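You operate a simulated robot arm through the tools that you are given. There is no shell and no other tool.

Carry out the task below with a simulated two-armed robot. There is one attempt and no reset: what you move stays moved.

JOB
Pick up the teal stirrer with one hand, pass it to the other hand and put it on the top of the peg board. Take the green cup and leave it in the orange pan. Put the brown grille on the clear end of the blank table away on the side shelf of the beige cabinet. Put the green end cap on the clear end of the blank table away on the middle of the fit bench. Put two of the teal fingers from the top of the ledge of the wall shelving on the clear end of the blank table. Open the red lid of the waste bin. The order is free. Set down upright: teal finger.

Only the result counts: the job must be done as asked and must still hold three seconds after the hand-in. Knocking over, shifting, dropping, spilling or breaking anything else fails it. Lids that push on must go on centred and level and be pressed home; caps that screw on are set level and turned clockwise until they are tight.

ROBOT AND FRAMES
Two 7-joint arms with fingered hands on one trunk, on a base that moves. Base frame: it is fixed to the floor where the robot stands at the start and does not move with it; the origin is under the middle of the robot, x ahead of it, y to its left, z up. Lengths are in mm, angles in rad, forces in N, time in s.
The left shoulder is at the start at [30, 119, 1119], the right one opposite. With the tool pointing down near the work surface each hand reaches from about 400 to 780 mm from the robot's upright axis, wherever it stands, measured 20 degrees to its own side. Places, roughly: brown grille (16x10x5 cm) [-4200, 1000, 800]; clear end of the blank table [-4200, 1200, 800]; green cup (9x9x7 cm) [2400, -3200, 900]; green end cap (9x9x9 cm) [-4400, 1000, 900]; middle of the fit bench [400, 3400, 900]; orange pan (13x10x3 cm) [2700, -2900, 900]; red lid of the waste bin [-5700, 5700, 900]; side shelf of the beige cabinet [-7800, 2500, 900]; teal finger (8x7x13 cm) [-5800, 0, 1000]; teal stirrer (3x3x22 cm) [2100, -3100, 1000]; top of the peg board (36x25 cm) [-1420, -5460, 880]. Payload 3.8 kg a hand.
The tool frame of a hand sits at the grasp point between the pads (the TCP): z along the fingers, y along the line on which they close. The tips reach 25 mm beyond it. The gripper opens to 88 mm; its body begins 29 mm behind the TCP. The gripper is a hand of 4 fingers: y runs from the thumb to the fingers, the wrist lies at [-13, -106, -174] in the tool frame, and closing takes about 1.5 s.
Orientation is told as [roll, pitch, yaw] about the base's x, y, z axes, in that order, counted from this pose: with the fingers straight down and the wrist toward the robot, the tool's x, y and z point along [0, 1, 0], [1, 0, 0] and [0, 0, -1] of the base frame.

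CONTROLS
- The arms move only by the tool drive_tool. It takes "left_deltas", "right_deltas" or both (then of equal length, played together; a hand with none holds still); each is a list of rows, each a list of 6 numbers: the shift along the base's x, y, z in mm, then the turn, a rotation vector about the base's x, y, z in rad. In form: [[x, y, z, wx, wy, wz], ...]. A call has 1 to 20 rows; each row is the pose to reach, as a shift and turn from the pose commanded when the call began. "left_jaw" and "right_jaw" are, for a hand that has rows, the gripper command, from -1 (fully open) to 1 (shut), values between in proportion, set as the call begins (left out, the last holds). A row lasts 0.2 s, in which the tool goes at most 50 mm and 0.15 rad; a call with a longer step from one row to the next is refused whole, and so is a gripper value outside its range. Where a pose cannot be reached the arm comes as near as it can. A force on the tool above 40 N (or 10 N above the force at the start of the call, whichever is more), or a blocked arm, ends the call early, and 0.2 s more pass. Each finger travels about 153 mm/s and halts on what it meets, pressing with about 25 N; the grip force reading is that of the motor and also rises with nothing between the fingers. The clock runs only during rows and for 0.2 s after the last one: add rows that repeat a pose to give the fingers time. It gives the time, the measured TCP pose, the force on the tool (base axes), the opening and the grip force at its end, in the units of the frame above (readings bear some noise), with the torque about the TCP (base axes, N m) and any sound that the robot's microphone picked up.
- Cameras (640 x 400 px; columns grow to the right, rows downward): "scene" is now at [61.4, -14.1, 1677.4]; the picture's right is [-0.17, -0.99, 0.00], its down [-0.66, 0.12, -0.74] and it looks along [0.73, -0.13, -0.67] (base axes); focal length 272 px, centre (320, 200). "left" rides on the left gripper at [-64, -83, -98] in its tool frame; the picture's right is [-0.62, -0.37, 0.69], its down [0.71, -0.63, 0.30] and it looks along [0.32, 0.68, 0.65] (tool axes); focal length 265 px, centre (320, 200). "right" rides on the right gripper at [64, -83, -98] in its tool frame; the picture's right is [-0.62, 0.37, -0.69], its down [-0.71, -0.63, 0.30] and it looks along [-0.32, 0.68, 0.65] (tool axes); focal length 265 px, centre (320, 200). There is no depth. A picture from a camera that has moved, and an enlarged one, comes with that camera's place and axes in the base frame and with its lens.
- capture(camera): a new picture of that camera. It takes no simulated time.
- move_column(by): moves the trunk up (or, below 0, down) by that many mm; the arms and the scene camera ride with it, the base frame stays. It gives what a move gives, with no picture.
- roll_base(legs): drives the robot by 1 to 6 legs, each [ahead, left, turn to the left] in mm, mm and rad, along the robot's own axes; the way and the turn of a leg run together, so that a leg with both is an arc; at most 1500 mm and 3.142 rad a leg. The arms and the cameras ride along, it lands a little off, and it stops where it bumps. It gives what a move gives.
- set_fingers(index, middle, ring, thumb_bend, thumb_turn, hand): sets how far each is bent, from 0 (flat) to 1 (curled in); at 0.3 the hand is open as for a grip, at 0.7 the pads meet at the TCP. One left out holds its place. A second passes; each finger stops where it meets its share of the squeeze, and holds until it gets a number again. A gripper value or a shape takes the hand back. It gives what a move gives, with no picture; readings hold the bend of each and the force on the fingers (four entries, about 0 where the hand has none), thumb and palm. thumb_turn goes from beside the hand (0) to across from the fingers (1), as for a grip.
- set_grasp(shape, hand): the hand has 4 fingers and takes this shape, open, in about a second: jaw (thumb against the fingers, like two jaws); tri (thumb and two fingers); tip (a fingertip pinch); poke (one finger out to press); point (the index stretched); flat (the hand flat); cup (the hand cupped); fist (a fist). The gripper value then closes the fingers along that shape, each until it touches; the sizes above hold for jaw. It gives what a move gives, with no picture.
- head_to(pan, tilt): turns the head with the scene camera to pan (to the left, within 2.094 rad either way) and tilt (down, from -0.506 to 1.204), counted from straight ahead of the robot. It gives what a move gives.
- zoom(camera, box): a new picture of the part [left, top, right, bottom] of that camera's present view, enlarged. It takes no simulated time.
- close_job(): hands the job in; it is judged then, once.

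Places have to be worked out from the pictures, the camera data and where the tool is seen. Open the grippers and draw the arms clear of the work before you hand the job in, unless the task says otherwise.

The tools are called after "Emit:" by a JSON object that holds its "op" and its "data". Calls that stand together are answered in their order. drive_tool: Moves the arms, as the interface text tells. Its arguments: {"type":"object","properties":{"left_deltas":{"type":"array"},"left_jaw":{"type":"number"},"right_deltas":{"type":"array"},"right_jaw":{"type":"number"}},"required":[]} The other tools are called the same way: move_column (by) moves the trunk up or down; set_grasp (shape, hand) gives the hand a shape; set_fingers (index, middle, ring, thumb_bend, thumb_turn, hand) moves the fingers one by one; roll_base (legs) drives the base; head_to (pan, tilt) turns the head that bears the scene camera; capture (camera) takes a picture; zoom (camera, box) takes an enlarged picture of a part of a camera's view; close_job () hands the job in.

At the start:

```text
time: 0.0
left_tool_pos: [541.1, 232.7, 1127.2]
left_orientation: [0.0, 0.0, 0.001]
left_contact_force: [1.1, 0.0, 0.7]
left_moment: [-0.01, 0.05, -0.01]
left_grip_width: 87.7
left_gripper_force: 0.1
left_shape: jaw
left_bend: [0.3, 0.3, 0.3, 0.3, 0.98]
left_finger forces: [0.1, 0.0, 0.1, 0.0, 0.0, 0.0]
right_tool_pos: [457.1, -197.4, 1138.8]
right_orientation: [-0.001, -0.001, 0.0]
right_contact_force: [-0.5, -0.3, -0.9]
right_moment: [0.01, 0.01, 0.0]
right_grip_width: 87.4
right_gripper_force: 0.0
right_shape: jaw
right_bend: [0.3, 0.3, 0.3, 0.3, 0.98]
right_finger forces: [0.0, 0.0, 0.0, 0.0, 0.0, 0.0]
trunk travel left (down, up): [-275.0, 315.0]
robot x, y, heading: [1.3, -0.1, 0.002]
head pan, tilt (commanded): [-0.173, 0.737]
```

scene: 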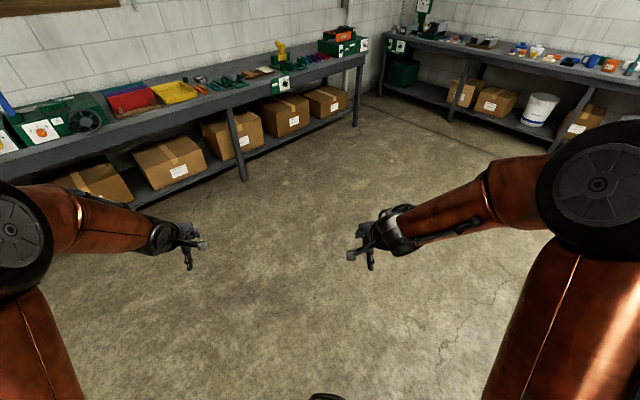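
right: 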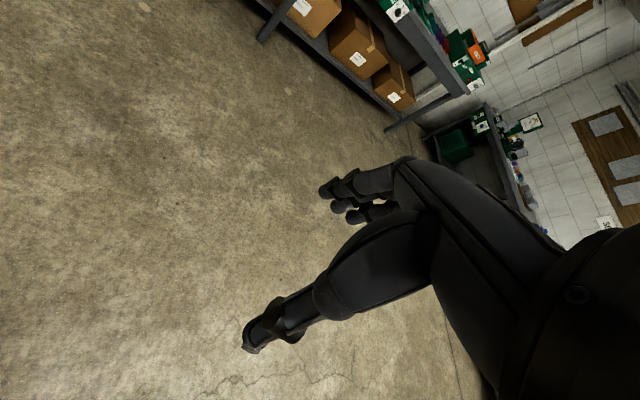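
left: 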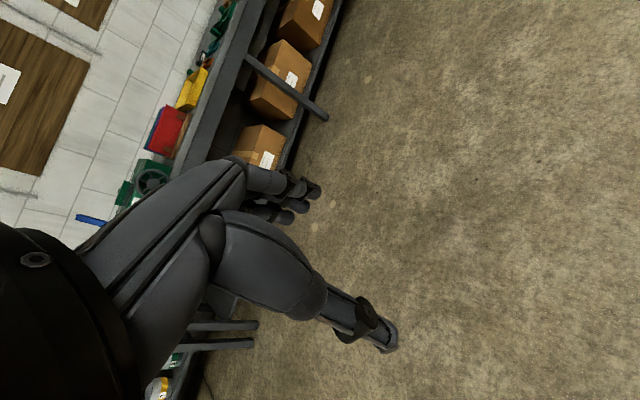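

I begin by looking around with the head, to learn the layout of the room before driving.

Emit:
{"op": "head_to", "data": {"pan": -0.9, "tilt": 0.3}}

Emit:
{"op": "capture", "data": {"camera": "scene"}}

Emit:
{"op": "head_to", "data": {"pan": -2.09, "tilt": 0.3}}

Emit:
{"op": "capture", "data": {"camera": "scene"}}

Emit:
{"op": "head_to", "data": {"pan": 1.0, "tilt": 0.3}}

Emit:
{"op": "capture", "data": {"camera": "scene"}}

Emit:
{"op": "head_to", "data": {"pan": 2.09, "tilt": 0.3}}

Emit:
{"op": "capture", "data": {"camera": "scene"}}

```text
time: 1.1
left_tool_pos: [540.7, 232.0, 1127.1]
left_orientation: [-0.001, 0.0, 0.001]
left_contact_force: [0.5, -0.2, 0.1]
left_moment: [0.0, 0.0, -0.03]
left_grip_width: 87.4
left_gripper_force: 0.0
left_shape: jaw
left_bend: [0.3, 0.3, 0.3, 0.3, 0.98]
left_finger forces: [0.1, 0.1, 0.0, 0.0, 0.0, 0.0]
right_tool_pos: [457.4, -197.3, 1138.8]
right_orientation: [0.0, 0.0, 0.0]
right_contact_force: [-0.6, 0.5, 0.6]
right_moment: [0.0, -0.01, 0.0]
right_grip_width: 87.4
right_gripper_force: 0.2
right_shape: jaw
right_bend: [0.3, 0.3, 0.3, 0.3, 0.98]
right_finger forces: [0.1, 0.0, 0.0, 0.0, 0.0, 0.1]
trunk travel left (down, up): [-275.0, 315.0]
robot x, y, heading: [-2.6, 1.2, 0.0]
head pan, tilt (commanded): [-0.901, 0.3]
```

```text
taken
camera scene: at [37.3, -72.9, 1716.6], right [-0.78, -0.62, 0.0], down [-0.18, 0.23, -0.96], along [0.59, -0.75, -0.3], focal length 272 px, centre (320, 200)
```

scene: 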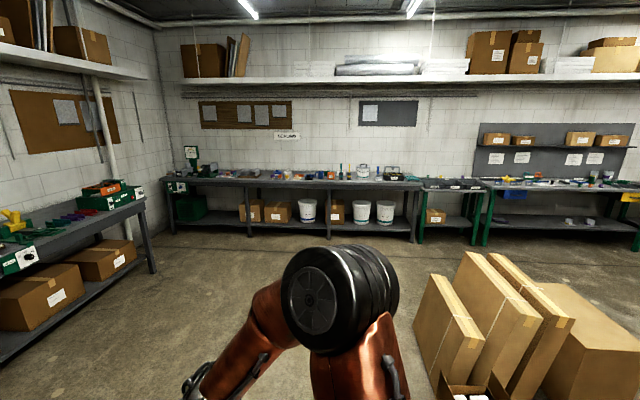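

```text
time: 2.5
left_tool_pos: [541.4, 232.3, 1124.9]
left_orientation: [0.0, 0.001, 0.0]
left_contact_force: [-0.9, 0.1, 0.3]
left_moment: [-0.04, 0.0, -0.01]
left_grip_width: 87.4
left_gripper_force: 0.1
left_shape: jaw
left_bend: [0.3, 0.3, 0.3, 0.3, 0.98]
left_finger forces: [0.1, 0.0, 0.0, 0.0, 0.0, 0.1]
right_tool_pos: [457.4, -198.3, 1138.5]
right_orientation: [0.0, -0.001, 0.001]
right_contact_force: [0.5, 0.2, -0.5]
right_moment: [-0.04, -0.01, -0.02]
right_grip_width: 87.6
right_gripper_force: 0.1
right_shape: jaw
right_bend: [0.3, 0.3, 0.3, 0.3, 0.98]
right_finger forces: [0.0, 0.0, 0.0, 0.0, 0.0, 0.0]
trunk travel left (down, up): [-275.0, 315.0]
robot x, y, heading: [-4.9, 0.8, 0.005]
head pan, tilt (commanded): [-2.089, 0.3]
```

```text
taken
camera scene: at [-67.0, -81.0, 1716.6], right [-0.87, 0.49, 0.0], down [0.15, 0.26, -0.96], along [-0.47, -0.83, -0.3], focal length 272 px, centre (320, 200)
```

scene: 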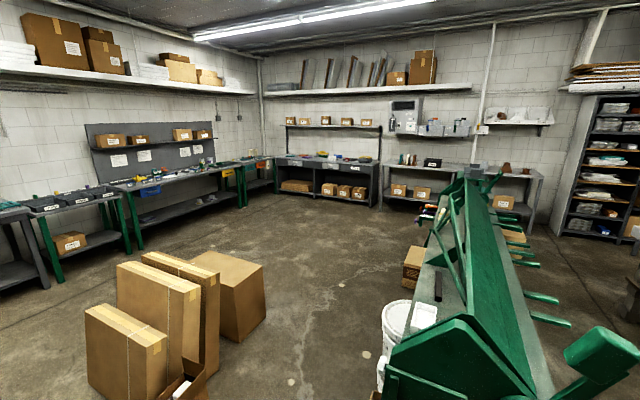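

```text
time: 5.1
left_tool_pos: [542.1, 233.1, 1126.8]
left_orientation: [0.0, 0.001, 0.0]
left_contact_force: [-0.3, -0.7, 0.1]
left_moment: [-0.02, -0.03, -0.04]
left_grip_width: 87.7
left_gripper_force: 0.0
left_shape: jaw
left_bend: [0.3, 0.3, 0.3, 0.3, 0.98]
left_finger forces: [0.0, 0.0, 0.1, 0.1, 0.0, 0.0]
right_tool_pos: [458.2, -197.6, 1140.2]
right_orientation: [0.0, 0.001, 0.001]
right_contact_force: [-0.9, 0.1, -0.1]
right_moment: [0.0, -0.02, 0.01]
right_grip_width: 87.4
right_gripper_force: 0.2
right_shape: jaw
right_bend: [0.3, 0.3, 0.3, 0.3, 0.98]
right_finger forces: [0.1, 0.0, 0.1, 0.0, 0.0, 0.0]
trunk travel left (down, up): [-275.0, 315.0]
robot x, y, heading: [-1.4, -1.8, -0.003]
head pan, tilt (commanded): [1.0, 0.3]
```

```text
taken
camera scene: at [29.7, 78.7, 1716.6], right [0.84, -0.54, 0.0], down [-0.16, -0.25, -0.96], along [0.52, 0.8, -0.3], focal length 272 px, centre (320, 200)
```

scene: 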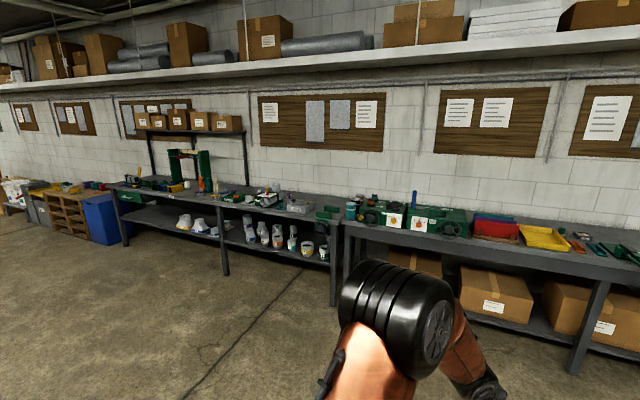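

```text
time: 6.5
left_tool_pos: [541.3, 232.7, 1126.4]
left_orientation: [0.002, -0.001, -0.001]
left_contact_force: [-0.8, -0.9, 0.5]
left_moment: [0.0, -0.02, 0.0]
left_grip_width: 87.4
left_gripper_force: 0.2
left_shape: jaw
left_bend: [0.3, 0.3, 0.3, 0.3, 0.98]
left_finger forces: [0.0, 0.1, 0.1, 0.1, 0.0, 0.1]
right_tool_pos: [457.7, -197.2, 1139.3]
right_orientation: [-0.001, -0.001, -0.001]
right_contact_force: [0.3, -0.9, -0.2]
right_moment: [0.02, -0.01, 0.04]
right_grip_width: 87.3
right_gripper_force: 0.1
right_shape: jaw
right_bend: [0.3, 0.3, 0.3, 0.3, 0.98]
right_finger forces: [0.0, 0.0, 0.0, 0.0, 0.1, 0.0]
trunk travel left (down, up): [-275.0, 315.0]
robot x, y, heading: [0.4, 2.3, -0.001]
head pan, tilt (commanded): [2.089, 0.3]
```

```text
taken
camera scene: at [-67.0, 81.3, 1716.6], right [0.87, 0.49, 0.0], down [0.15, -0.26, -0.96], along [-0.47, 0.83, -0.3], focal length 272 px, centre (320, 200)
```

scene: 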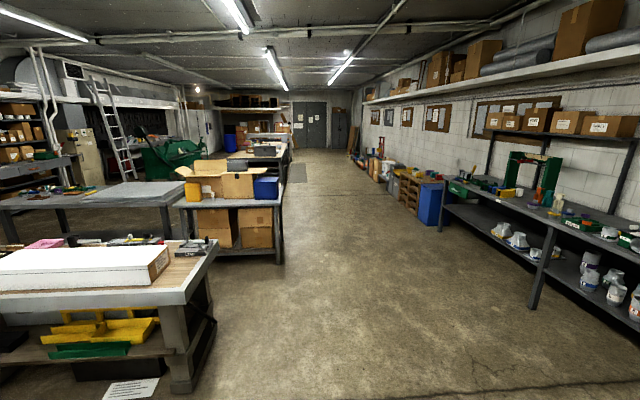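

The room is rotated about 0.6 rad against my frame; the cup/pan/stirrer bench lies at a bearing of about -0.95 rad. I turn toward it and drive part of the way, keeping clear of the boxes to the right.

Emit:
{"op": "roll_base", "data": {"legs": [[0, 0, -0.9], [1400, 0, 0]]}}

Emit:
{"op": "head_to", "data": {"pan": 0, "tilt": 0.4}}

Emit:
{"op": "capture", "data": {"camera": "scene"}}

```text
time: 15.7
left_tool_pos: [1396.4, -1364.8, 1127.1]
left_orientation: [-0.001, 0.001, -0.9]
left_contact_force: [-0.3, 1.2, -0.1]
left_moment: [0.01, -0.05, 0.0]
left_grip_width: 87.6
left_gripper_force: 0.1
left_shape: jaw
left_bend: [0.3, 0.3, 0.3, 0.3, 0.98]
left_finger forces: [0.1, 0.1, 0.0, 0.0, 0.1, 0.1]
right_tool_pos: [1008.1, -1567.2, 1138.9]
right_orientation: [0.001, 0.002, -0.898]
right_contact_force: [-0.2, 0.5, -0.6]
right_moment: [0.01, 0.02, 0.0]
right_grip_width: 87.8
right_gripper_force: 0.0
right_shape: jaw
right_bend: [0.3, 0.3, 0.3, 0.3, 0.98]
right_finger forces: [0.0, 0.1, 0.0, 0.1, 0.0, 0.0]
trunk travel left (down, up): [-275.0, 315.0]
robot x, y, heading: [873.4, -1085.8, -0.902]
head pan, tilt (commanded): [2.089, 0.3]
```

```text
time: 17.7
left_tool_pos: [1394.7, -1366.3, 1127.4]
left_orientation: [-0.001, 0.0, -0.898]
left_contact_force: [0.7, -0.1, 0.4]
left_moment: [0.03, 0.02, 0.01]
left_grip_width: 87.6
left_gripper_force: 0.1
left_shape: jaw
left_bend: [0.3, 0.3, 0.3, 0.3, 0.98]
left_finger forces: [0.1, 0.0, 0.0, 0.2, 0.0, 0.1]
right_tool_pos: [1007.5, -1566.5, 1139.2]
right_orientation: [0.0, -0.001, -0.897]
right_contact_force: [-0.3, 0.5, 0.7]
right_moment: [-0.02, 0.01, 0.02]
right_grip_width: 87.5
right_gripper_force: 0.0
right_shape: jaw
right_bend: [0.3, 0.3, 0.3, 0.3, 0.98]
right_finger forces: [0.0, 0.0, 0.0, 0.0, 0.0, 0.0]
trunk travel left (down, up): [-275.0, 315.0]
robot x, y, heading: [875.7, -1087.1, -0.902]
head pan, tilt (commanded): [0.0, 0.4]
```

```text
taken
camera scene: at [921.0, -1143.1, 1707.4], right [-0.78, -0.62, 0.0], down [-0.24, 0.3, -0.92], along [0.57, -0.72, -0.39], focal length 272 px, centre (320, 200)
```

scene: 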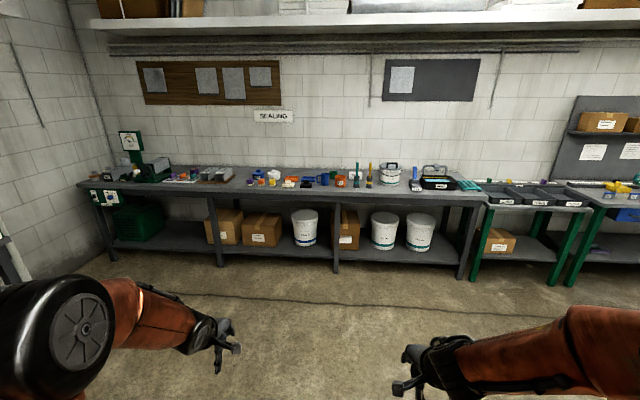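

Emit:
{"op": "zoom", "data": {"camera": "scene", "box": [220, 140, 500, 220]}}

```text
2.29 times, centred on (360, 180) of scene
camera zoom: at [921.0, -1143.1, 1707.4], right [-0.78, -0.62, 0.0], down [-0.24, 0.3, -0.92], along [0.57, -0.72, -0.39], focal length 622 px, centre (229, 246)
```

zoom: 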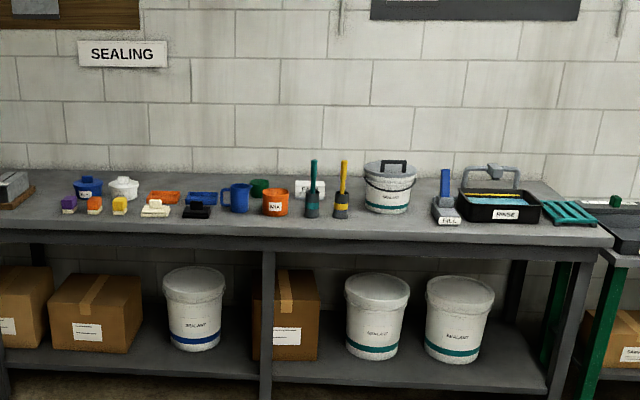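

The zoomed view shows the orange pan, green cup (behind a blue mug and an orange mug) and the teal stirrer standing in a grey pot. I drive up to roughly 600 mm from the bench edge and square up to it.

Emit:
{"op": "roll_base", "data": {"legs": [[1450, 60, -0.107]]}}

Emit:
{"op": "head_to", "data": {"pan": 0, "tilt": 0.7}}

Emit:
{"op": "capture", "data": {"camera": "scene"}}

```text
time: 25.0
left_tool_pos: [2280.9, -2552.4, 1126.0]
left_orientation: [0.0, -0.001, -0.983]
left_contact_force: [0.0, 0.9, -0.6]
left_moment: [-0.03, 0.04, 0.01]
left_grip_width: 87.9
left_gripper_force: 0.1
left_shape: jaw
left_bend: [0.3, 0.3, 0.3, 0.3, 0.98]
left_finger forces: [0.0, 0.0, 0.1, 0.1, 0.0, 0.1]
right_tool_pos: [1876.5, -2721.6, 1140.0]
right_orientation: [0.0, 0.0, -0.984]
right_contact_force: [0.2, 0.2, 0.0]
right_moment: [0.0, 0.0, 0.0]
right_grip_width: 87.4
right_gripper_force: 0.0
right_shape: jaw
right_bend: [0.3, 0.3, 0.3, 0.3, 0.98]
right_finger forces: [0.1, 0.1, 0.0, 0.1, 0.0, 0.0]
trunk travel left (down, up): [-275.0, 315.0]
robot x, y, heading: [1788.8, -2231.5, -0.98]
head pan, tilt (commanded): [0.0, 0.4]
```

```text
time: 25.8
left_tool_pos: [2280.8, -2553.8, 1127.3]
left_orientation: [-0.001, 0.001, -0.982]
left_contact_force: [-0.1, -0.8, -0.3]
left_moment: [0.0, 0.01, 0.0]
left_grip_width: 87.3
left_gripper_force: 0.0
left_shape: jaw
left_bend: [0.3, 0.3, 0.3, 0.3, 0.98]
left_finger forces: [0.1, 0.0, 0.0, 0.1, 0.0, 0.1]
right_tool_pos: [1876.8, -2720.3, 1138.7]
right_orientation: [0.0, -0.001, -0.983]
right_contact_force: [0.2, 0.0, -0.4]
right_moment: [-0.01, 0.0, 0.02]
right_grip_width: 87.4
right_gripper_force: 0.1
right_shape: jaw
right_bend: [0.3, 0.3, 0.3, 0.3, 0.98]
right_finger forces: [0.1, 0.0, 0.1, 0.0, 0.0, 0.0]
trunk travel left (down, up): [-275.0, 315.0]
robot x, y, heading: [1786.6, -2232.6, -0.979]
head pan, tilt (commanded): [0.0, 0.7]
```

```text
taken
camera scene: at [1822.0, -2285.6, 1680.6], right [-0.83, -0.55, 0.0], down [-0.36, 0.54, -0.77], along [0.42, -0.64, -0.64], focal length 272 px, centre (320, 200)
```

scene: 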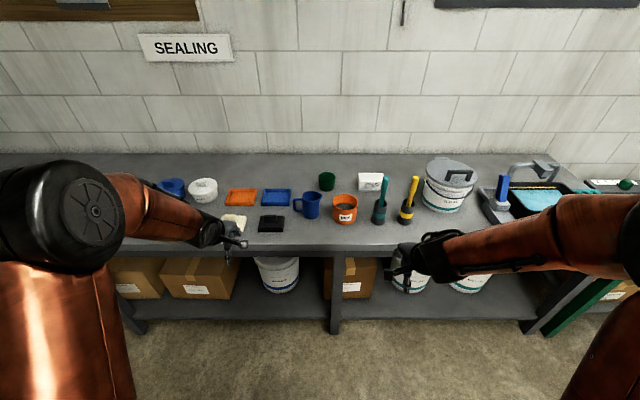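

Emit:
{"op": "zoom", "data": {"camera": "scene", "box": [210, 150, 450, 270]}}

```text
2.67 times, centred on (330, 210) of scene
camera zoom: at [1822.0, -2285.6, 1680.6], right [-0.83, -0.55, 0.0], down [-0.36, 0.54, -0.77], along [0.42, -0.64, -0.64], focal length 726 px, centre (293, 173)
```

zoom: 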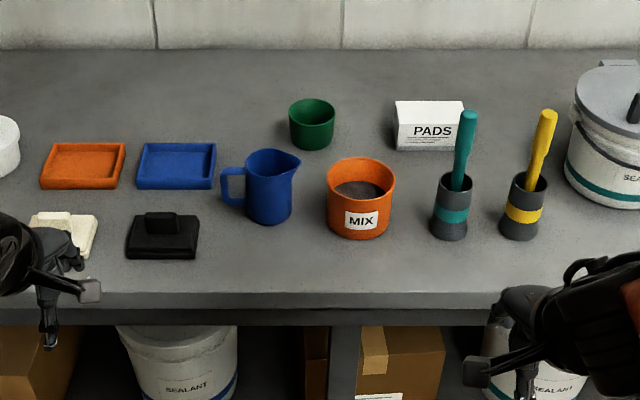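

Camera geometry puts the bench edge about 750 mm ahead, cup at ~350 mm depth, pan ~390 mm left of the cup, and the stirrer's top near z 1115. I raise the trunk to keep the hands clear of the stirrer and take a second picture for triangulating heights.

Emit:
{"op": "move_column", "data": {"by": 200}}

Emit:
{"op": "capture", "data": {"camera": "scene"}}

Emit:
{"op": "zoom", "data": {"camera": "scene", "box": [210, 180, 450, 300]}}

```text
time: 27.9
left_tool_pos: [2280.1, -2553.9, 1326.1]
left_orientation: [0.001, 0.0, -0.984]
left_contact_force: [0.2, 0.2, 0.4]
left_moment: [-0.02, -0.01, 0.02]
left_grip_width: 87.4
left_gripper_force: 0.1
left_shape: jaw
left_bend: [0.3, 0.3, 0.3, 0.3, 0.98]
left_finger forces: [0.0, 0.0, 0.1, 0.0, 0.0, 0.0]
right_tool_pos: [1875.7, -2722.3, 1338.0]
right_orientation: [0.001, 0.002, -0.982]
right_contact_force: [-0.5, -0.3, -0.3]
right_moment: [-0.02, 0.0, 0.0]
right_grip_width: 87.6
right_gripper_force: 0.0
right_shape: jaw
right_bend: [0.3, 0.3, 0.3, 0.3, 0.98]
right_finger forces: [0.0, 0.1, 0.0, 0.0, 0.0, 0.0]
trunk travel left (down, up): [-475.0, 115.0]
robot x, y, heading: [1789.0, -2227.8, -0.983]
head pan, tilt (commanded): [0.0, 0.7]
```

```text
taken
camera scene: at [1822.1, -2285.8, 1880.4], right [-0.83, -0.55, 0.0], down [-0.36, 0.54, -0.76], along [0.42, -0.64, -0.64], focal length 272 px, centre (320, 200)
```

scene: 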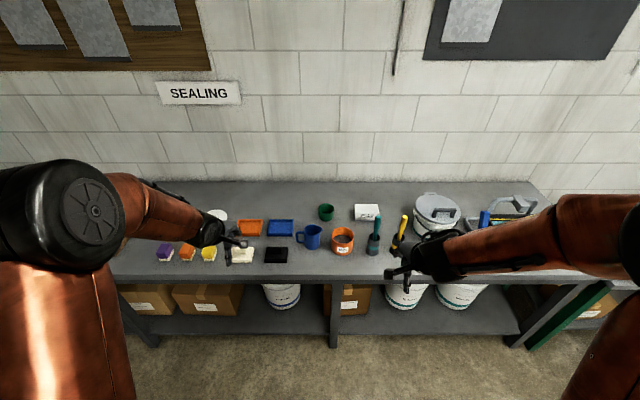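

```text
2.67 times, centred on (330, 240) of scene
camera zoom: at [1822.1, -2285.8, 1880.4], right [-0.83, -0.55, 0.0], down [-0.36, 0.54, -0.76], along [0.42, -0.64, -0.64], focal length 726 px, centre (293, 93)
```

zoom: 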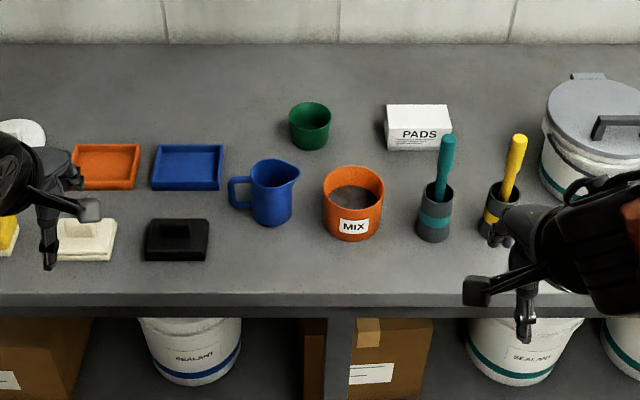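

Triangulation gives the bench top at z ≈ 870, its edge ~756 mm ahead, and the cup ~1125 mm ahead. I move in and sideways so the cup lies to my left-front, within the left hand's reach.

Emit:
{"op": "roll_base", "data": {"legs": [[330, -230, -0.025]]}}

Emit:
{"op": "head_to", "data": {"pan": 0.25, "tilt": 0.85}}

Emit:
{"op": "capture", "data": {"camera": "scene"}}

Emit:
{"op": "capture", "data": {"camera": "left"}}

```text
time: 30.4
left_tool_pos: [2261.5, -2965.2, 1326.3]
left_orientation: [0.0, -0.002, -1.008]
left_contact_force: [-0.3, 0.0, -0.2]
left_moment: [0.01, -0.01, 0.01]
left_grip_width: 87.7
left_gripper_force: 0.0
left_shape: jaw
left_bend: [0.3, 0.3, 0.3, 0.3, 0.98]
left_finger forces: [0.0, 0.1, 0.0, 0.0, 0.0, 0.1]
right_tool_pos: [1853.1, -3123.9, 1338.1]
right_orientation: [0.001, 0.0, -1.006]
right_contact_force: [-0.7, 0.0, 0.9]
right_moment: [-0.03, 0.01, 0.02]
right_grip_width: 87.5
right_gripper_force: 0.0
right_shape: jaw
right_bend: [0.3, 0.3, 0.3, 0.3, 0.98]
right_finger forces: [0.0, 0.0, 0.0, 0.0, 0.0, 0.1]
trunk travel left (down, up): [-475.0, 115.0]
robot x, y, heading: [1775.5, -2631.5, -1.008]
head pan, tilt (commanded): [0.0, 0.7]
```

```text
time: 31.2
left_tool_pos: [2261.8, -2965.7, 1326.5]
left_orientation: [0.003, 0.0, -1.008]
left_contact_force: [-0.5, 0.4, 0.3]
left_moment: [-0.01, 0.0, -0.03]
left_grip_width: 87.7
left_gripper_force: 0.1
left_shape: jaw
left_bend: [0.3, 0.3, 0.3, 0.3, 0.98]
left_finger forces: [0.0, 0.0, 0.0, 0.0, 0.0, 0.0]
right_tool_pos: [1854.1, -3126.0, 1338.1]
right_orientation: [0.001, 0.0, -1.006]
right_contact_force: [-0.5, 0.8, 0.0]
right_moment: [0.0, 0.05, -0.03]
right_grip_width: 87.6
right_gripper_force: 0.1
right_shape: jaw
right_bend: [0.3, 0.3, 0.3, 0.3, 0.98]
right_finger forces: [0.1, 0.1, 0.1, 0.1, 0.0, 0.1]
trunk travel left (down, up): [-475.0, 115.0]
robot x, y, heading: [1776.7, -2631.4, -1.004]
head pan, tilt (commanded): [0.25, 0.85]
```

```text
taken
camera scene: at [1820.9, -2670.7, 1868.2], right [-0.69, -0.73, 0.0], down [-0.55, 0.52, -0.66], along [0.48, -0.45, -0.75], focal length 272 px, centre (320, 200)
```

scene: 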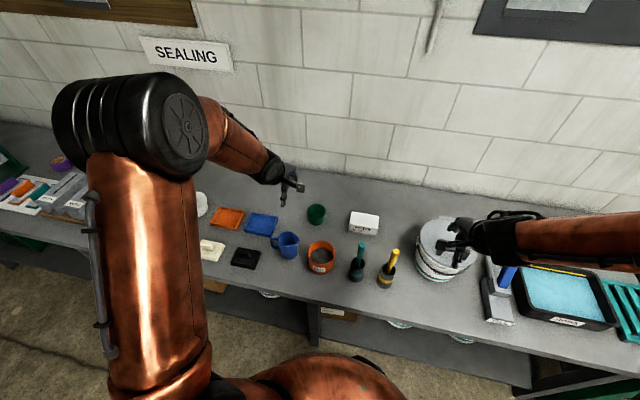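

```text
taken
camera left: at [2162.5, -2932.8, 1424.5], right [-0.72, -0.02, -0.69], down [0.27, 0.91, -0.3], along [0.64, -0.4, -0.65], focal length 265 px, centre (320, 200)
```

left: 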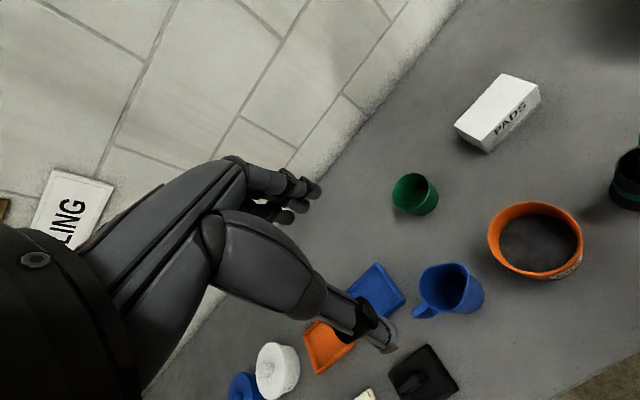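

Now I zoom in on the cup and its surroundings to fix positions in the base frame.

Emit:
{"op": "zoom", "data": {"camera": "scene", "box": [200, 180, 400, 290]}}

Emit:
{"op": "zoom", "data": {"camera": "left", "box": [340, 130, 640, 320]}}

```text
3.20 times, centred on (300, 235) of scene
camera zoom: at [1820.9, -2670.7, 1868.2], right [-0.69, -0.73, 0.0], down [-0.55, 0.52, -0.66], along [0.48, -0.45, -0.75], focal length 871 px, centre (384, 88)
```

zoom: 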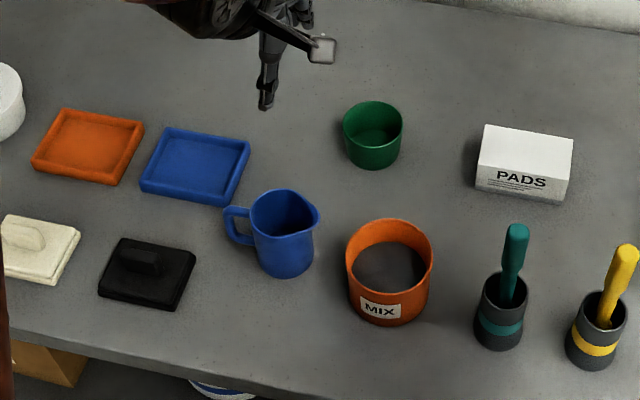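

```text
2.11 times, centred on (490, 225) of left
camera zoom: at [2162.5, -2932.8, 1424.5], right [-0.72, -0.02, -0.69], down [0.27, 0.91, -0.3], along [0.64, -0.4, -0.65], focal length 559 px, centre (-38, 147)
```

zoom: 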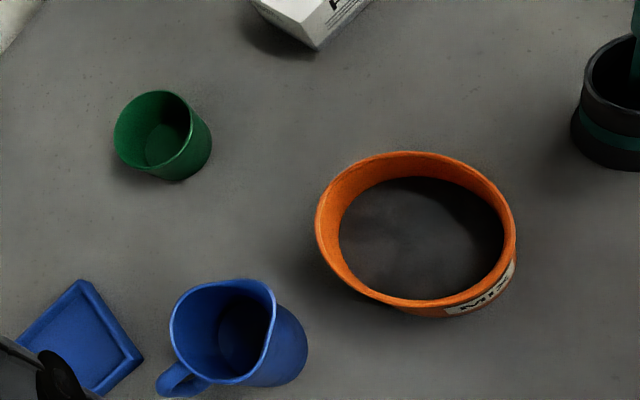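

The cup centre works out at about (2380, -3178), the pan at (2656, -2881) and the stirrer pot at (2069, -3100). The cup is near the limit of reach, so I look down to see how much room the base has before the bench.

Emit:
{"op": "head_to", "data": {"pan": 0.0, "tilt": 1.2}}

Emit:
{"op": "capture", "data": {"camera": "scene"}}

```text
time: 32.0
left_tool_pos: [2261.2, -2965.7, 1325.0]
left_orientation: [0.0, 0.001, -1.007]
left_contact_force: [0.4, 0.0, 0.0]
left_moment: [0.01, -0.01, 0.02]
left_grip_width: 87.8
left_gripper_force: 0.0
left_shape: jaw
left_bend: [0.3, 0.3, 0.3, 0.3, 0.98]
left_finger forces: [0.0, 0.1, 0.0, 0.1, 0.0, 0.1]
right_tool_pos: [1853.2, -3125.0, 1338.9]
right_orientation: [-0.001, 0.0, -1.007]
right_contact_force: [0.0, 0.0, 0.3]
right_moment: [-0.02, 0.0, 0.0]
right_grip_width: 87.8
right_gripper_force: 0.0
right_shape: jaw
right_bend: [0.3, 0.3, 0.3, 0.3, 0.98]
right_finger forces: [0.0, 0.0, 0.0, 0.1, 0.1, 0.0]
trunk travel left (down, up): [-475.0, 115.0]
robot x, y, heading: [1777.9, -2629.4, -1.007]
head pan, tilt (commanded): [0.0, 1.201]
```

```text
taken
camera scene: at [1794.2, -2663.1, 1844.6], right [-0.85, -0.53, 0.0], down [-0.5, 0.79, -0.36], along [0.19, -0.31, -0.93], focal length 272 px, centre (320, 200)
```

scene: 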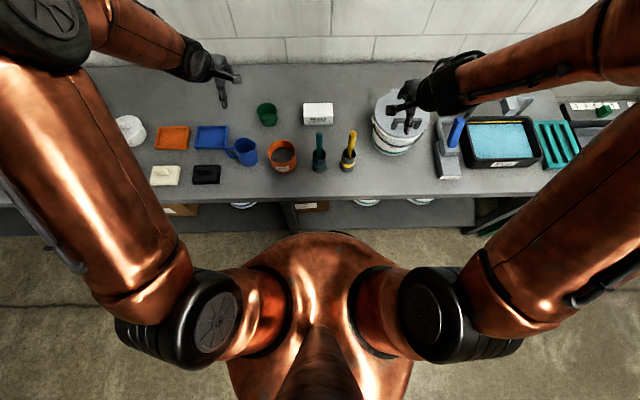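

The bench edge is at ~424 mm and nothing of the base is visible near it. I edge forward 45 mm more and lower the trunk so the shoulder is level with the wrist for best reach.

Emit:
{"op": "roll_base", "data": {"legs": [[45, 0, 0]]}}

Emit:
{"op": "move_column", "data": {"by": -180}}

Emit:
{"op": "head_to", "data": {"pan": 0.3, "tilt": 0.9}}

Emit:
{"op": "zoom", "data": {"camera": "scene", "box": [180, 130, 460, 310]}}

Emit:
{"op": "capture", "data": {"camera": "left"}}

```text
time: 32.9
left_tool_pos: [2281.9, -3001.1, 1329.1]
left_orientation: [-0.001, -0.005, -1.009]
left_contact_force: [-0.7, 0.2, 0.4]
left_moment: [-0.04, -0.02, 0.02]
left_grip_width: 87.5
left_gripper_force: 0.0
left_shape: jaw
left_bend: [0.3, 0.3, 0.3, 0.3, 0.98]
left_finger forces: [0.0, 0.1, 0.0, 0.0, 0.0, 0.0]
right_tool_pos: [1873.4, -3157.0, 1341.3]
right_orientation: [0.001, -0.005, -1.008]
right_contact_force: [0.5, -0.1, -0.3]
right_moment: [-0.05, 0.0, 0.0]
right_grip_width: 87.4
right_gripper_force: 0.1
right_shape: jaw
right_bend: [0.3, 0.3, 0.3, 0.3, 0.98]
right_finger forces: [0.1, 0.0, 0.0, 0.1, 0.0, 0.1]
trunk travel left (down, up): [-475.0, 115.0]
robot x, y, heading: [1798.6, -2670.4, -1.009]
head pan, tilt (commanded): [0.0, 1.201]
```

```text
time: 34.9
left_tool_pos: [2285.0, -3004.3, 1146.7]
left_orientation: [-0.001, -0.001, -1.01]
left_contact_force: [0.1, -0.4, 0.1]
left_moment: [-0.03, -0.02, -0.02]
left_grip_width: 87.6
left_gripper_force: 0.0
left_shape: jaw
left_bend: [0.3, 0.3, 0.3, 0.3, 0.98]
left_finger forces: [0.0, 0.1, 0.0, 0.0, 0.0, 0.0]
right_tool_pos: [1876.6, -3163.1, 1159.6]
right_orientation: [0.001, -0.001, -1.009]
right_contact_force: [0.6, -0.2, -0.7]
right_moment: [0.01, 0.02, 0.03]
right_grip_width: 87.8
right_gripper_force: 0.1
right_shape: jaw
right_bend: [0.3, 0.3, 0.3, 0.3, 0.98]
right_finger forces: [0.0, 0.0, 0.0, 0.0, 0.1, 0.0]
trunk travel left (down, up): [-295.0, 295.0]
robot x, y, heading: [1801.4, -2670.2, -1.014]
head pan, tilt (commanded): [0.0, 1.201]
```

```text
time: 35.7
left_tool_pos: [2284.9, -3004.4, 1146.8]
left_orientation: [0.0, -0.001, -1.01]
left_contact_force: [-1.2, -0.1, -0.2]
left_moment: [0.0, -0.02, 0.01]
left_grip_width: 87.7
left_gripper_force: 0.1
left_shape: jaw
left_bend: [0.3, 0.3, 0.3, 0.3, 0.98]
left_finger forces: [0.0, 0.0, 0.0, 0.0, 0.0, 0.0]
right_tool_pos: [1876.5, -3161.7, 1158.9]
right_orientation: [0.0, 0.001, -1.009]
right_contact_force: [-0.7, -0.3, 0.5]
right_moment: [0.01, 0.0, -0.02]
right_grip_width: 87.6
right_gripper_force: 0.2
right_shape: jaw
right_bend: [0.3, 0.3, 0.3, 0.3, 0.98]
right_finger forces: [0.0, 0.0, 0.0, 0.0, 0.1, 0.0]
trunk travel left (down, up): [-295.0, 295.0]
robot x, y, heading: [1803.6, -2672.7, -1.008]
head pan, tilt (commanded): [0.3, 0.901]
```

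```text
2.22 times, centred on (320, 220) of scene
camera zoom: at [1845.4, -2703.0, 1684.3], right [-0.65, -0.76, 0.0], down [-0.6, 0.51, -0.62], along [0.47, -0.4, -0.78], focal length 605 px, centre (320, 156)
```

zoom: 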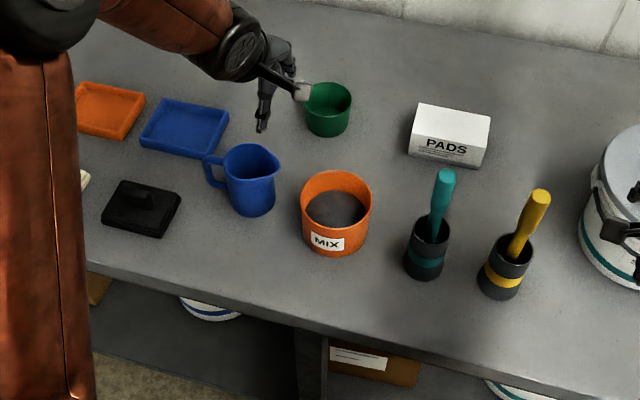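

```text
taken
camera left: at [2186.0, -2970.4, 1244.8], right [-0.72, -0.02, -0.69], down [0.27, 0.91, -0.3], along [0.64, -0.41, -0.65], focal length 265 px, centre (320, 200)
```

left: 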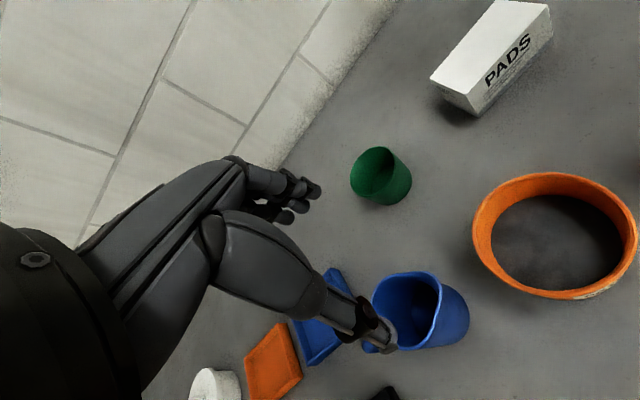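

The cup rim centre triangulates consistently to (2380, -3178), rim about 80 mm wide at z ≈ 940. I bring the left hand over the far rim, tilted 0.25 rad forward for reach, so the thumb can go inside the cup and the fingers outside.

Emit:
{"op": "drive_tool", "data": {"left_deltas": [[14.4, -25.8, -12, -0.0265, -0.0166, 0], [28.8, -51.6, -24, -0.053, -0.0332, 0], [43.2, -77.4, -36, -0.0795, -0.0498, 0], [57.6, -103.2, -48, -0.106, -0.0664, 0], [72, -129, -60, -0.1325, -0.083, 0], [86.4, -154.8, -72, -0.159, -0.0996, 0], [100.8, -180.6, -84, -0.1855, -0.1162, 0], [115.2, -206.3, -96, -0.2117, -0.133, 0], [115.2, -206.3, -96, -0.2117, -0.133, 0]]}}

Emit:
{"op": "capture", "data": {"camera": "left"}}

Emit:
{"op": "zoom", "data": {"camera": "scene", "box": [180, 100, 460, 280]}}

```text
time: 37.7
left_tool_pos: [2398.4, -3208.6, 1048.8]
left_orientation: [-0.002, -0.249, -1.008]
left_contact_force: [0.5, 0.2, 1.0]
left_moment: [0.01, -0.02, 0.01]
left_grip_width: 87.5
left_gripper_force: 0.1
left_shape: jaw
left_bend: [0.3, 0.3, 0.3, 0.3, 0.98]
left_finger forces: [0.0, 0.0, 0.0, 0.0, 0.0, 0.0]
right_tool_pos: [1878.1, -3161.7, 1159.6]
right_orientation: [0.0, -0.001, -1.007]
right_contact_force: [-1.2, -0.1, 0.8]
right_moment: [-0.02, 0.0, -0.03]
right_grip_width: 87.5
right_gripper_force: 0.0
right_shape: jaw
right_bend: [0.3, 0.3, 0.3, 0.3, 0.98]
right_finger forces: [0.1, 0.1, 0.0, 0.1, 0.0, 0.0]
trunk travel left (down, up): [-295.0, 295.0]
robot x, y, heading: [1802.5, -2672.3, -1.009]
head pan, tilt (commanded): [0.3, 0.901]
```

```text
taken
camera left: at [2288.4, -3156.6, 1124.1], right [-0.62, -0.17, -0.76], down [0.32, 0.83, -0.45], along [0.71, -0.52, -0.46], focal length 265 px, centre (320, 200)
```

left: 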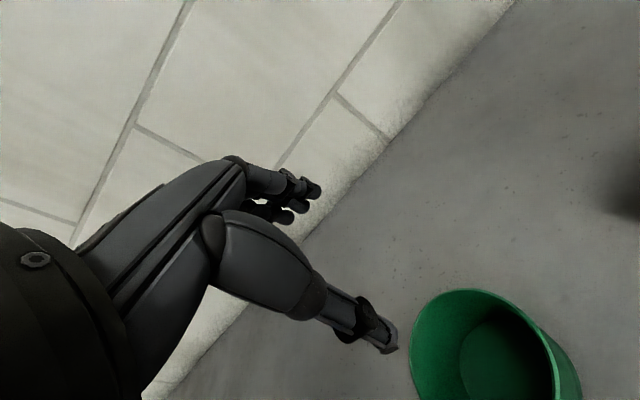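

```text
2.22 times, centred on (320, 190) of scene
camera zoom: at [1845.1, -2702.3, 1684.4], right [-0.65, -0.76, 0.0], down [-0.6, 0.51, -0.62], along [0.47, -0.4, -0.78], focal length 605 px, centre (320, 222)
```

zoom: 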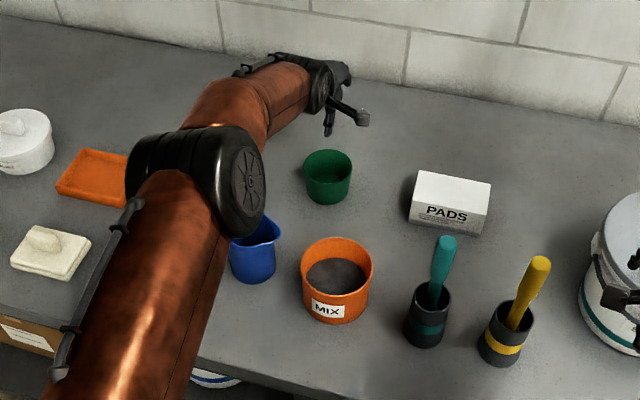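

The left hand is over the far rim: by geometry the thumb tip sits over the cup's middle, with the fingers beyond the wall. I lower it about 123 mm so the thumb enters the cup, then inspect before closing.

Emit:
{"op": "drive_tool", "data": {"left_deltas": [[0, 0, -25, 0, 0, 0], [0, 0, -50, 0, 0, 0], [0, 0, -75, 0, 0, 0], [0, 0, -100, 0, 0, 0], [0, 0, -115, 0, 0, 0], [0, 0, -123, 0, 0, 0]]}}

Emit:
{"op": "capture", "data": {"camera": "left"}}

Emit:
{"op": "zoom", "data": {"camera": "scene", "box": [180, 100, 460, 280]}}

```text
time: 39.1
left_tool_pos: [2400.6, -3197.7, 956.2]
left_orientation: [0.0, -0.252, -1.008]
left_contact_force: [0.3, 0.2, 0.0]
left_moment: [0.01, 0.0, -0.01]
left_grip_width: 87.8
left_gripper_force: 0.0
left_shape: jaw
left_bend: [0.3, 0.3, 0.3, 0.3, 0.98]
left_finger forces: [0.1, 0.0, 0.1, 0.1, 0.0, 0.0]
left hand out of reach, approached as far as the arm can: row 3, 4, 5, 6
right_tool_pos: [1876.9, -3163.4, 1157.8]
right_orientation: [0.0, -0.001, -1.009]
right_contact_force: [0.3, 0.0, -0.6]
right_moment: [-0.03, -0.01, 0.02]
right_grip_width: 87.6
right_gripper_force: 0.0
right_shape: jaw
right_bend: [0.3, 0.3, 0.3, 0.3, 0.98]
right_finger forces: [0.0, 0.0, 0.0, 0.0, 0.0, 0.1]
trunk travel left (down, up): [-295.0, 295.0]
robot x, y, heading: [1802.0, -2670.5, -1.007]
head pan, tilt (commanded): [0.3, 0.901]
```

```text
taken
camera left: at [2289.7, -3145.6, 1030.2], right [-0.62, -0.17, -0.76], down [0.32, 0.83, -0.45], along [0.71, -0.52, -0.46], focal length 265 px, centre (320, 200)
```

left: 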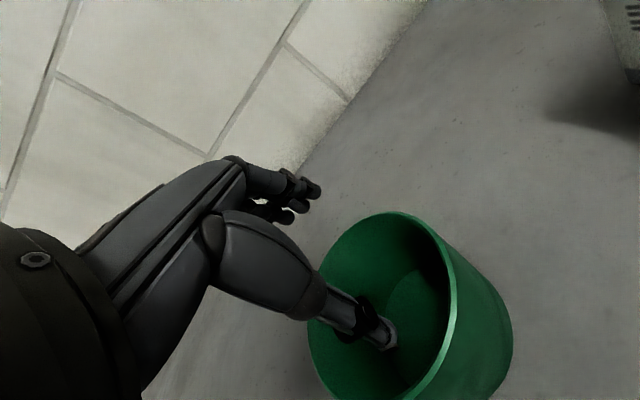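

```text
2.22 times, centred on (320, 190) of scene
camera zoom: at [1845.4, -2702.9, 1684.4], right [-0.65, -0.76, 0.0], down [-0.6, 0.51, -0.62], along [0.47, -0.4, -0.78], focal length 605 px, centre (320, 222)
```

zoom: 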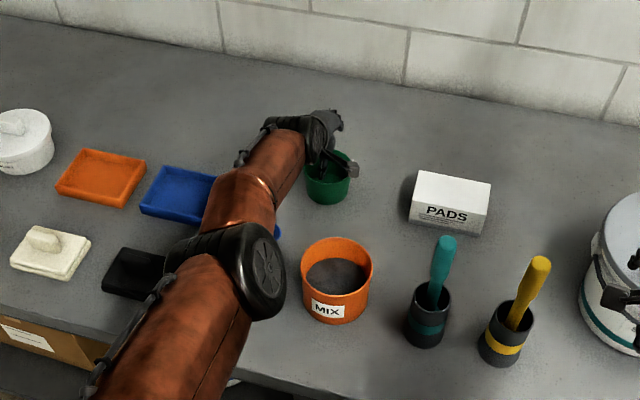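

The arm ran out of reach about 30 mm high and pulled back, and the elbow has come down near the blue jug. I look closely before moving anything.

Emit:
{"op": "zoom", "data": {"camera": "scene", "box": [220, 130, 380, 240]}}

Emit:
{"op": "capture", "data": {"camera": "right"}}

```text
3.64 times, centred on (300, 185) of scene
camera zoom: at [1845.4, -2702.9, 1684.4], right [-0.65, -0.76, 0.0], down [-0.6, 0.51, -0.62], along [0.47, -0.4, -0.78], focal length 990 px, centre (393, 254)
```

zoom: 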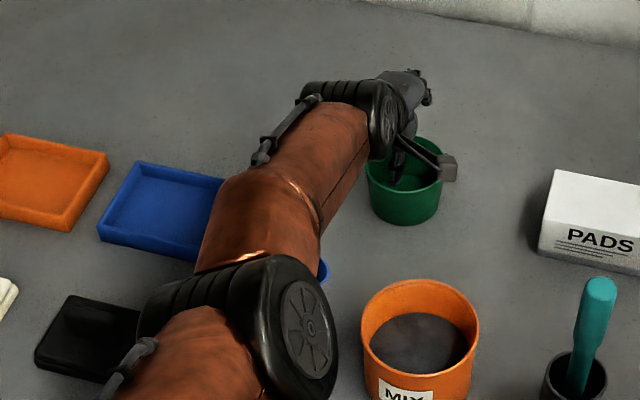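

```text
taken
camera right: at [1887.4, -3057.2, 1257.7], right [-0.33, -0.64, 0.69], down [-0.94, 0.15, -0.3], along [0.09, -0.75, -0.65], focal length 265 px, centre (320, 200)
```

right: 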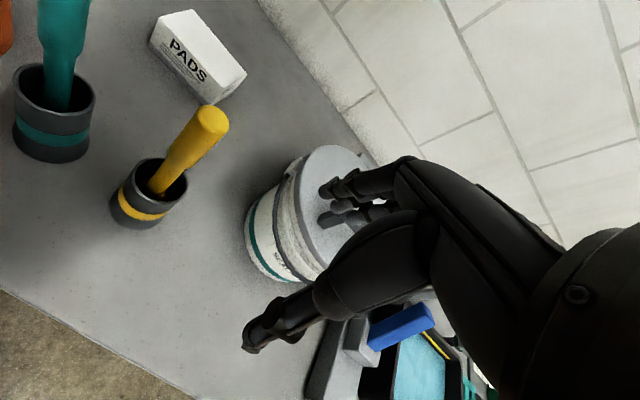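

The elbow is well above the jug by geometry. I raise the hand out of the cup and roll the base 45 mm closer, watching for a bump.

Emit:
{"op": "drive_tool", "data": {"left_deltas": [[0, 0, 30, 0, 0, 0], [0, 0, 60, 0, 0, 0], [0, 0, 90, 0, 0, 0], [0, 0, 115, 0, 0, 0], [0, 0, 123, 0, 0, 0]]}}

Emit:
{"op": "roll_base", "data": {"legs": [[45, 0, 0]]}}

Emit:
{"op": "zoom", "data": {"camera": "scene", "box": [180, 100, 460, 280]}}

Emit:
{"op": "capture", "data": {"camera": "left"}}

```text
time: 40.3
left_tool_pos: [2424.1, -3210.4, 1071.3]
left_orientation: [0.017, -0.237, -0.97]
left_contact_force: [0.6, -0.7, -0.6]
left_moment: [-0.01, 0.01, 0.01]
left_grip_width: 87.9
left_gripper_force: 0.1
left_shape: jaw
left_bend: [0.3, 0.3, 0.3, 0.3, 0.98]
left_finger forces: [0.1, 0.0, 0.1, 0.1, 0.0, 0.0]
left hand out of reach, approached as far as the arm can: row 1, 2, 3, 4, 5
right_tool_pos: [1877.7, -3162.6, 1159.0]
right_orientation: [0.001, -0.001, -1.011]
right_contact_force: [0.4, 0.6, -0.8]
right_moment: [-0.01, 0.02, 0.02]
right_grip_width: 87.6
right_gripper_force: 0.1
right_shape: jaw
right_bend: [0.3, 0.3, 0.3, 0.3, 0.98]
right_finger forces: [0.1, 0.1, 0.0, 0.0, 0.1, 0.0]
trunk travel left (down, up): [-295.0, 295.0]
robot x, y, heading: [1803.0, -2672.4, -1.008]
head pan, tilt (commanded): [0.3, 0.901]
```

```text
time: 41.2
left_tool_pos: [2448.1, -3250.6, 1070.4]
left_orientation: [0.019, -0.236, -0.971]
left_contact_force: [-0.5, -0.2, -0.5]
left_moment: [-0.02, 0.02, 0.0]
left_grip_width: 87.7
left_gripper_force: 0.1
left_shape: jaw
left_bend: [0.3, 0.3, 0.3, 0.3, 0.98]
left_finger forces: [0.2, 0.0, 0.0, 0.0, 0.0, 0.1]
right_tool_pos: [1901.4, -3202.5, 1158.4]
right_orientation: [0.002, 0.001, -1.009]
right_contact_force: [0.4, 0.3, -0.7]
right_moment: [0.0, 0.04, 0.0]
right_grip_width: 87.7
right_gripper_force: 0.0
right_shape: jaw
right_bend: [0.3, 0.3, 0.3, 0.3, 0.98]
right_finger forces: [0.0, 0.0, 0.2, 0.0, 0.1, 0.0]
trunk travel left (down, up): [-295.0, 295.0]
robot x, y, heading: [1823.4, -2711.0, -1.01]
head pan, tilt (commanded): [0.3, 0.901]
```

```text
2.22 times, centred on (320, 190) of scene
camera zoom: at [1870.4, -2742.9, 1684.3], right [-0.65, -0.76, 0.0], down [-0.6, 0.51, -0.62], along [0.47, -0.4, -0.78], focal length 605 px, centre (320, 222)
```

zoom: 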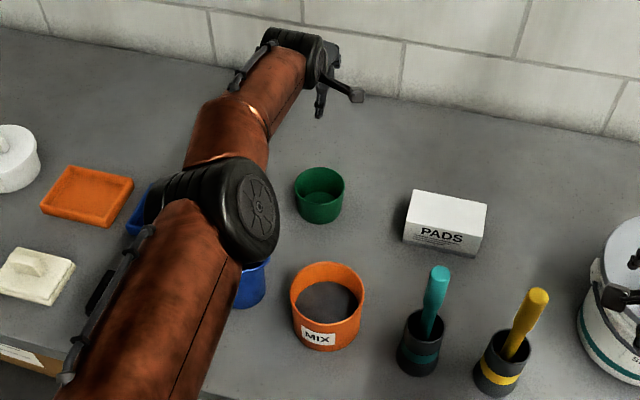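

```text
taken
camera left: at [2335.3, -3203.7, 1144.6], right [-0.61, -0.18, -0.77], down [0.29, 0.86, -0.43], along [0.74, -0.48, -0.47], focal length 265 px, centre (320, 200)
```

left: 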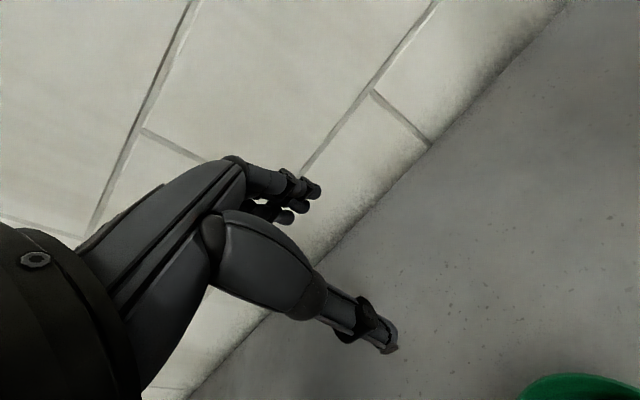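

The base moved without a bump, and the cup is unmoved at (2379, -3178). I bring the hand back over the far rim with a smaller tilt (0.1 rad) and check the pose.

Emit:
{"op": "drive_tool", "data": {"left_deltas": [[-12, 10, -5, 0.026, 0.0226, -0.01], [-24, 20, -10, 0.0515, 0.0453, -0.0195], [-36, 30, -15, 0.077, 0.068, -0.029], [-47.9, 39.9, -20, 0.103, 0.0906, -0.039], [-47.9, 39.9, -20, 0.103, 0.0906, -0.039]]}}

Emit:
{"op": "capture", "data": {"camera": "left"}}

```text
time: 42.4
left_tool_pos: [2400.6, -3209.7, 1050.1]
left_orientation: [0.0, -0.101, -1.004]
left_contact_force: [0.4, 0.4, 0.5]
left_moment: [0.0, 0.01, -0.01]
left_grip_width: 87.5
left_gripper_force: 0.0
left_shape: jaw
left_bend: [0.3, 0.3, 0.3, 0.3, 0.98]
left_finger forces: [0.0, 0.0, 0.0, 0.0, 0.1, 0.0]
right_tool_pos: [1900.8, -3201.9, 1159.9]
right_orientation: [-0.001, 0.003, -1.008]
right_contact_force: [-0.7, 0.4, -0.4]
right_moment: [-0.01, 0.0, -0.01]
right_grip_width: 87.5
right_gripper_force: 0.0
right_shape: jaw
right_bend: [0.3, 0.3, 0.3, 0.3, 0.98]
right_finger forces: [0.0, 0.0, 0.1, 0.0, 0.0, 0.0]
trunk travel left (down, up): [-295.0, 295.0]
robot x, y, heading: [1826.6, -2709.9, -1.011]
head pan, tilt (commanded): [0.3, 0.901]
```

```text
taken
camera left: at [2297.0, -3166.9, 1139.3], right [-0.68, -0.08, -0.73], down [0.28, 0.89, -0.37], along [0.67, -0.46, -0.58], focal length 265 px, centre (320, 200)
```

left: 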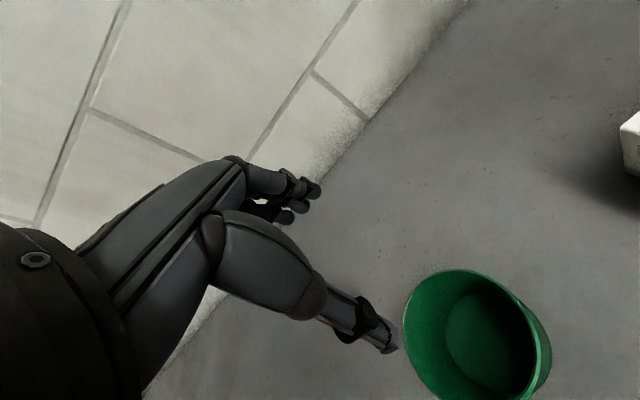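

The pose is exact now. I lower 130 mm to bring the thumb inside the cup.

Emit:
{"op": "drive_tool", "data": {"left_deltas": [[0, 0, -30, 0, 0, 0], [0, 0, -60, 0, 0, 0], [0, 0, -90, 0, 0, 0], [0, 0, -110, 0, 0, 0], [0, 0, -122, 0, 0, 0], [0, 0, -130, 0, 0, 0]]}}

Emit:
{"op": "capture", "data": {"camera": "left"}}

Emit:
{"op": "zoom", "data": {"camera": "scene", "box": [220, 110, 380, 220]}}

```text
time: 43.8
left_tool_pos: [2401.6, -3209.5, 919.7]
left_orientation: [0.0, -0.101, -1.007]
left_contact_force: [-0.3, -0.2, 0.3]
left_moment: [0.0, 0.0, 0.03]
left_grip_width: 87.5
left_gripper_force: 0.1
left_shape: jaw
left_bend: [0.3, 0.3, 0.3, 0.3, 0.98]
left_finger forces: [0.0, 0.0, 0.1, 0.0, 0.0, 0.1]
right_tool_pos: [1901.1, -3201.6, 1158.8]
right_orientation: [-0.001, -0.001, -1.009]
right_contact_force: [-0.3, -0.2, 0.2]
right_moment: [0.03, 0.01, 0.02]
right_grip_width: 87.5
right_gripper_force: 0.1
right_shape: jaw
right_bend: [0.3, 0.3, 0.3, 0.3, 0.98]
right_finger forces: [0.1, 0.1, 0.0, 0.1, 0.0, 0.0]
trunk travel left (down, up): [-295.0, 295.0]
robot x, y, heading: [1827.0, -2708.3, -1.009]
head pan, tilt (commanded): [0.3, 0.901]
```

```text
taken
camera left: at [2296.6, -3167.1, 1009.1], right [-0.68, -0.08, -0.73], down [0.28, 0.89, -0.37], along [0.67, -0.46, -0.58], focal length 265 px, centre (320, 200)
```

left: 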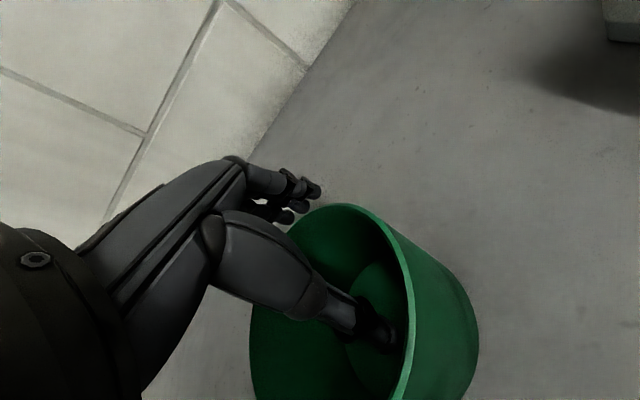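

```text
3.64 times, centred on (300, 165) of scene
camera zoom: at [1869.7, -2741.3, 1684.3], right [-0.65, -0.76, 0.0], down [-0.6, 0.51, -0.62], along [0.47, -0.4, -0.78], focal length 990 px, centre (393, 327)
```

zoom: 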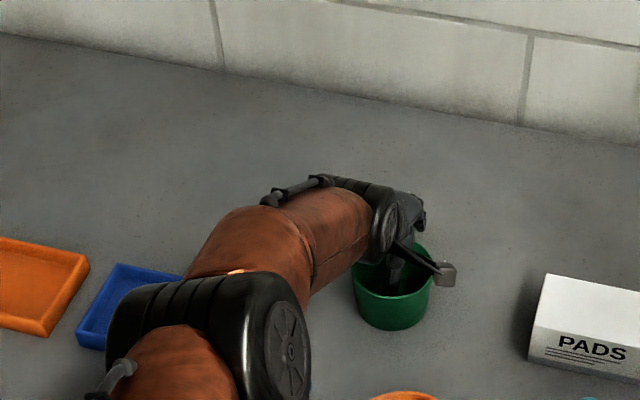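

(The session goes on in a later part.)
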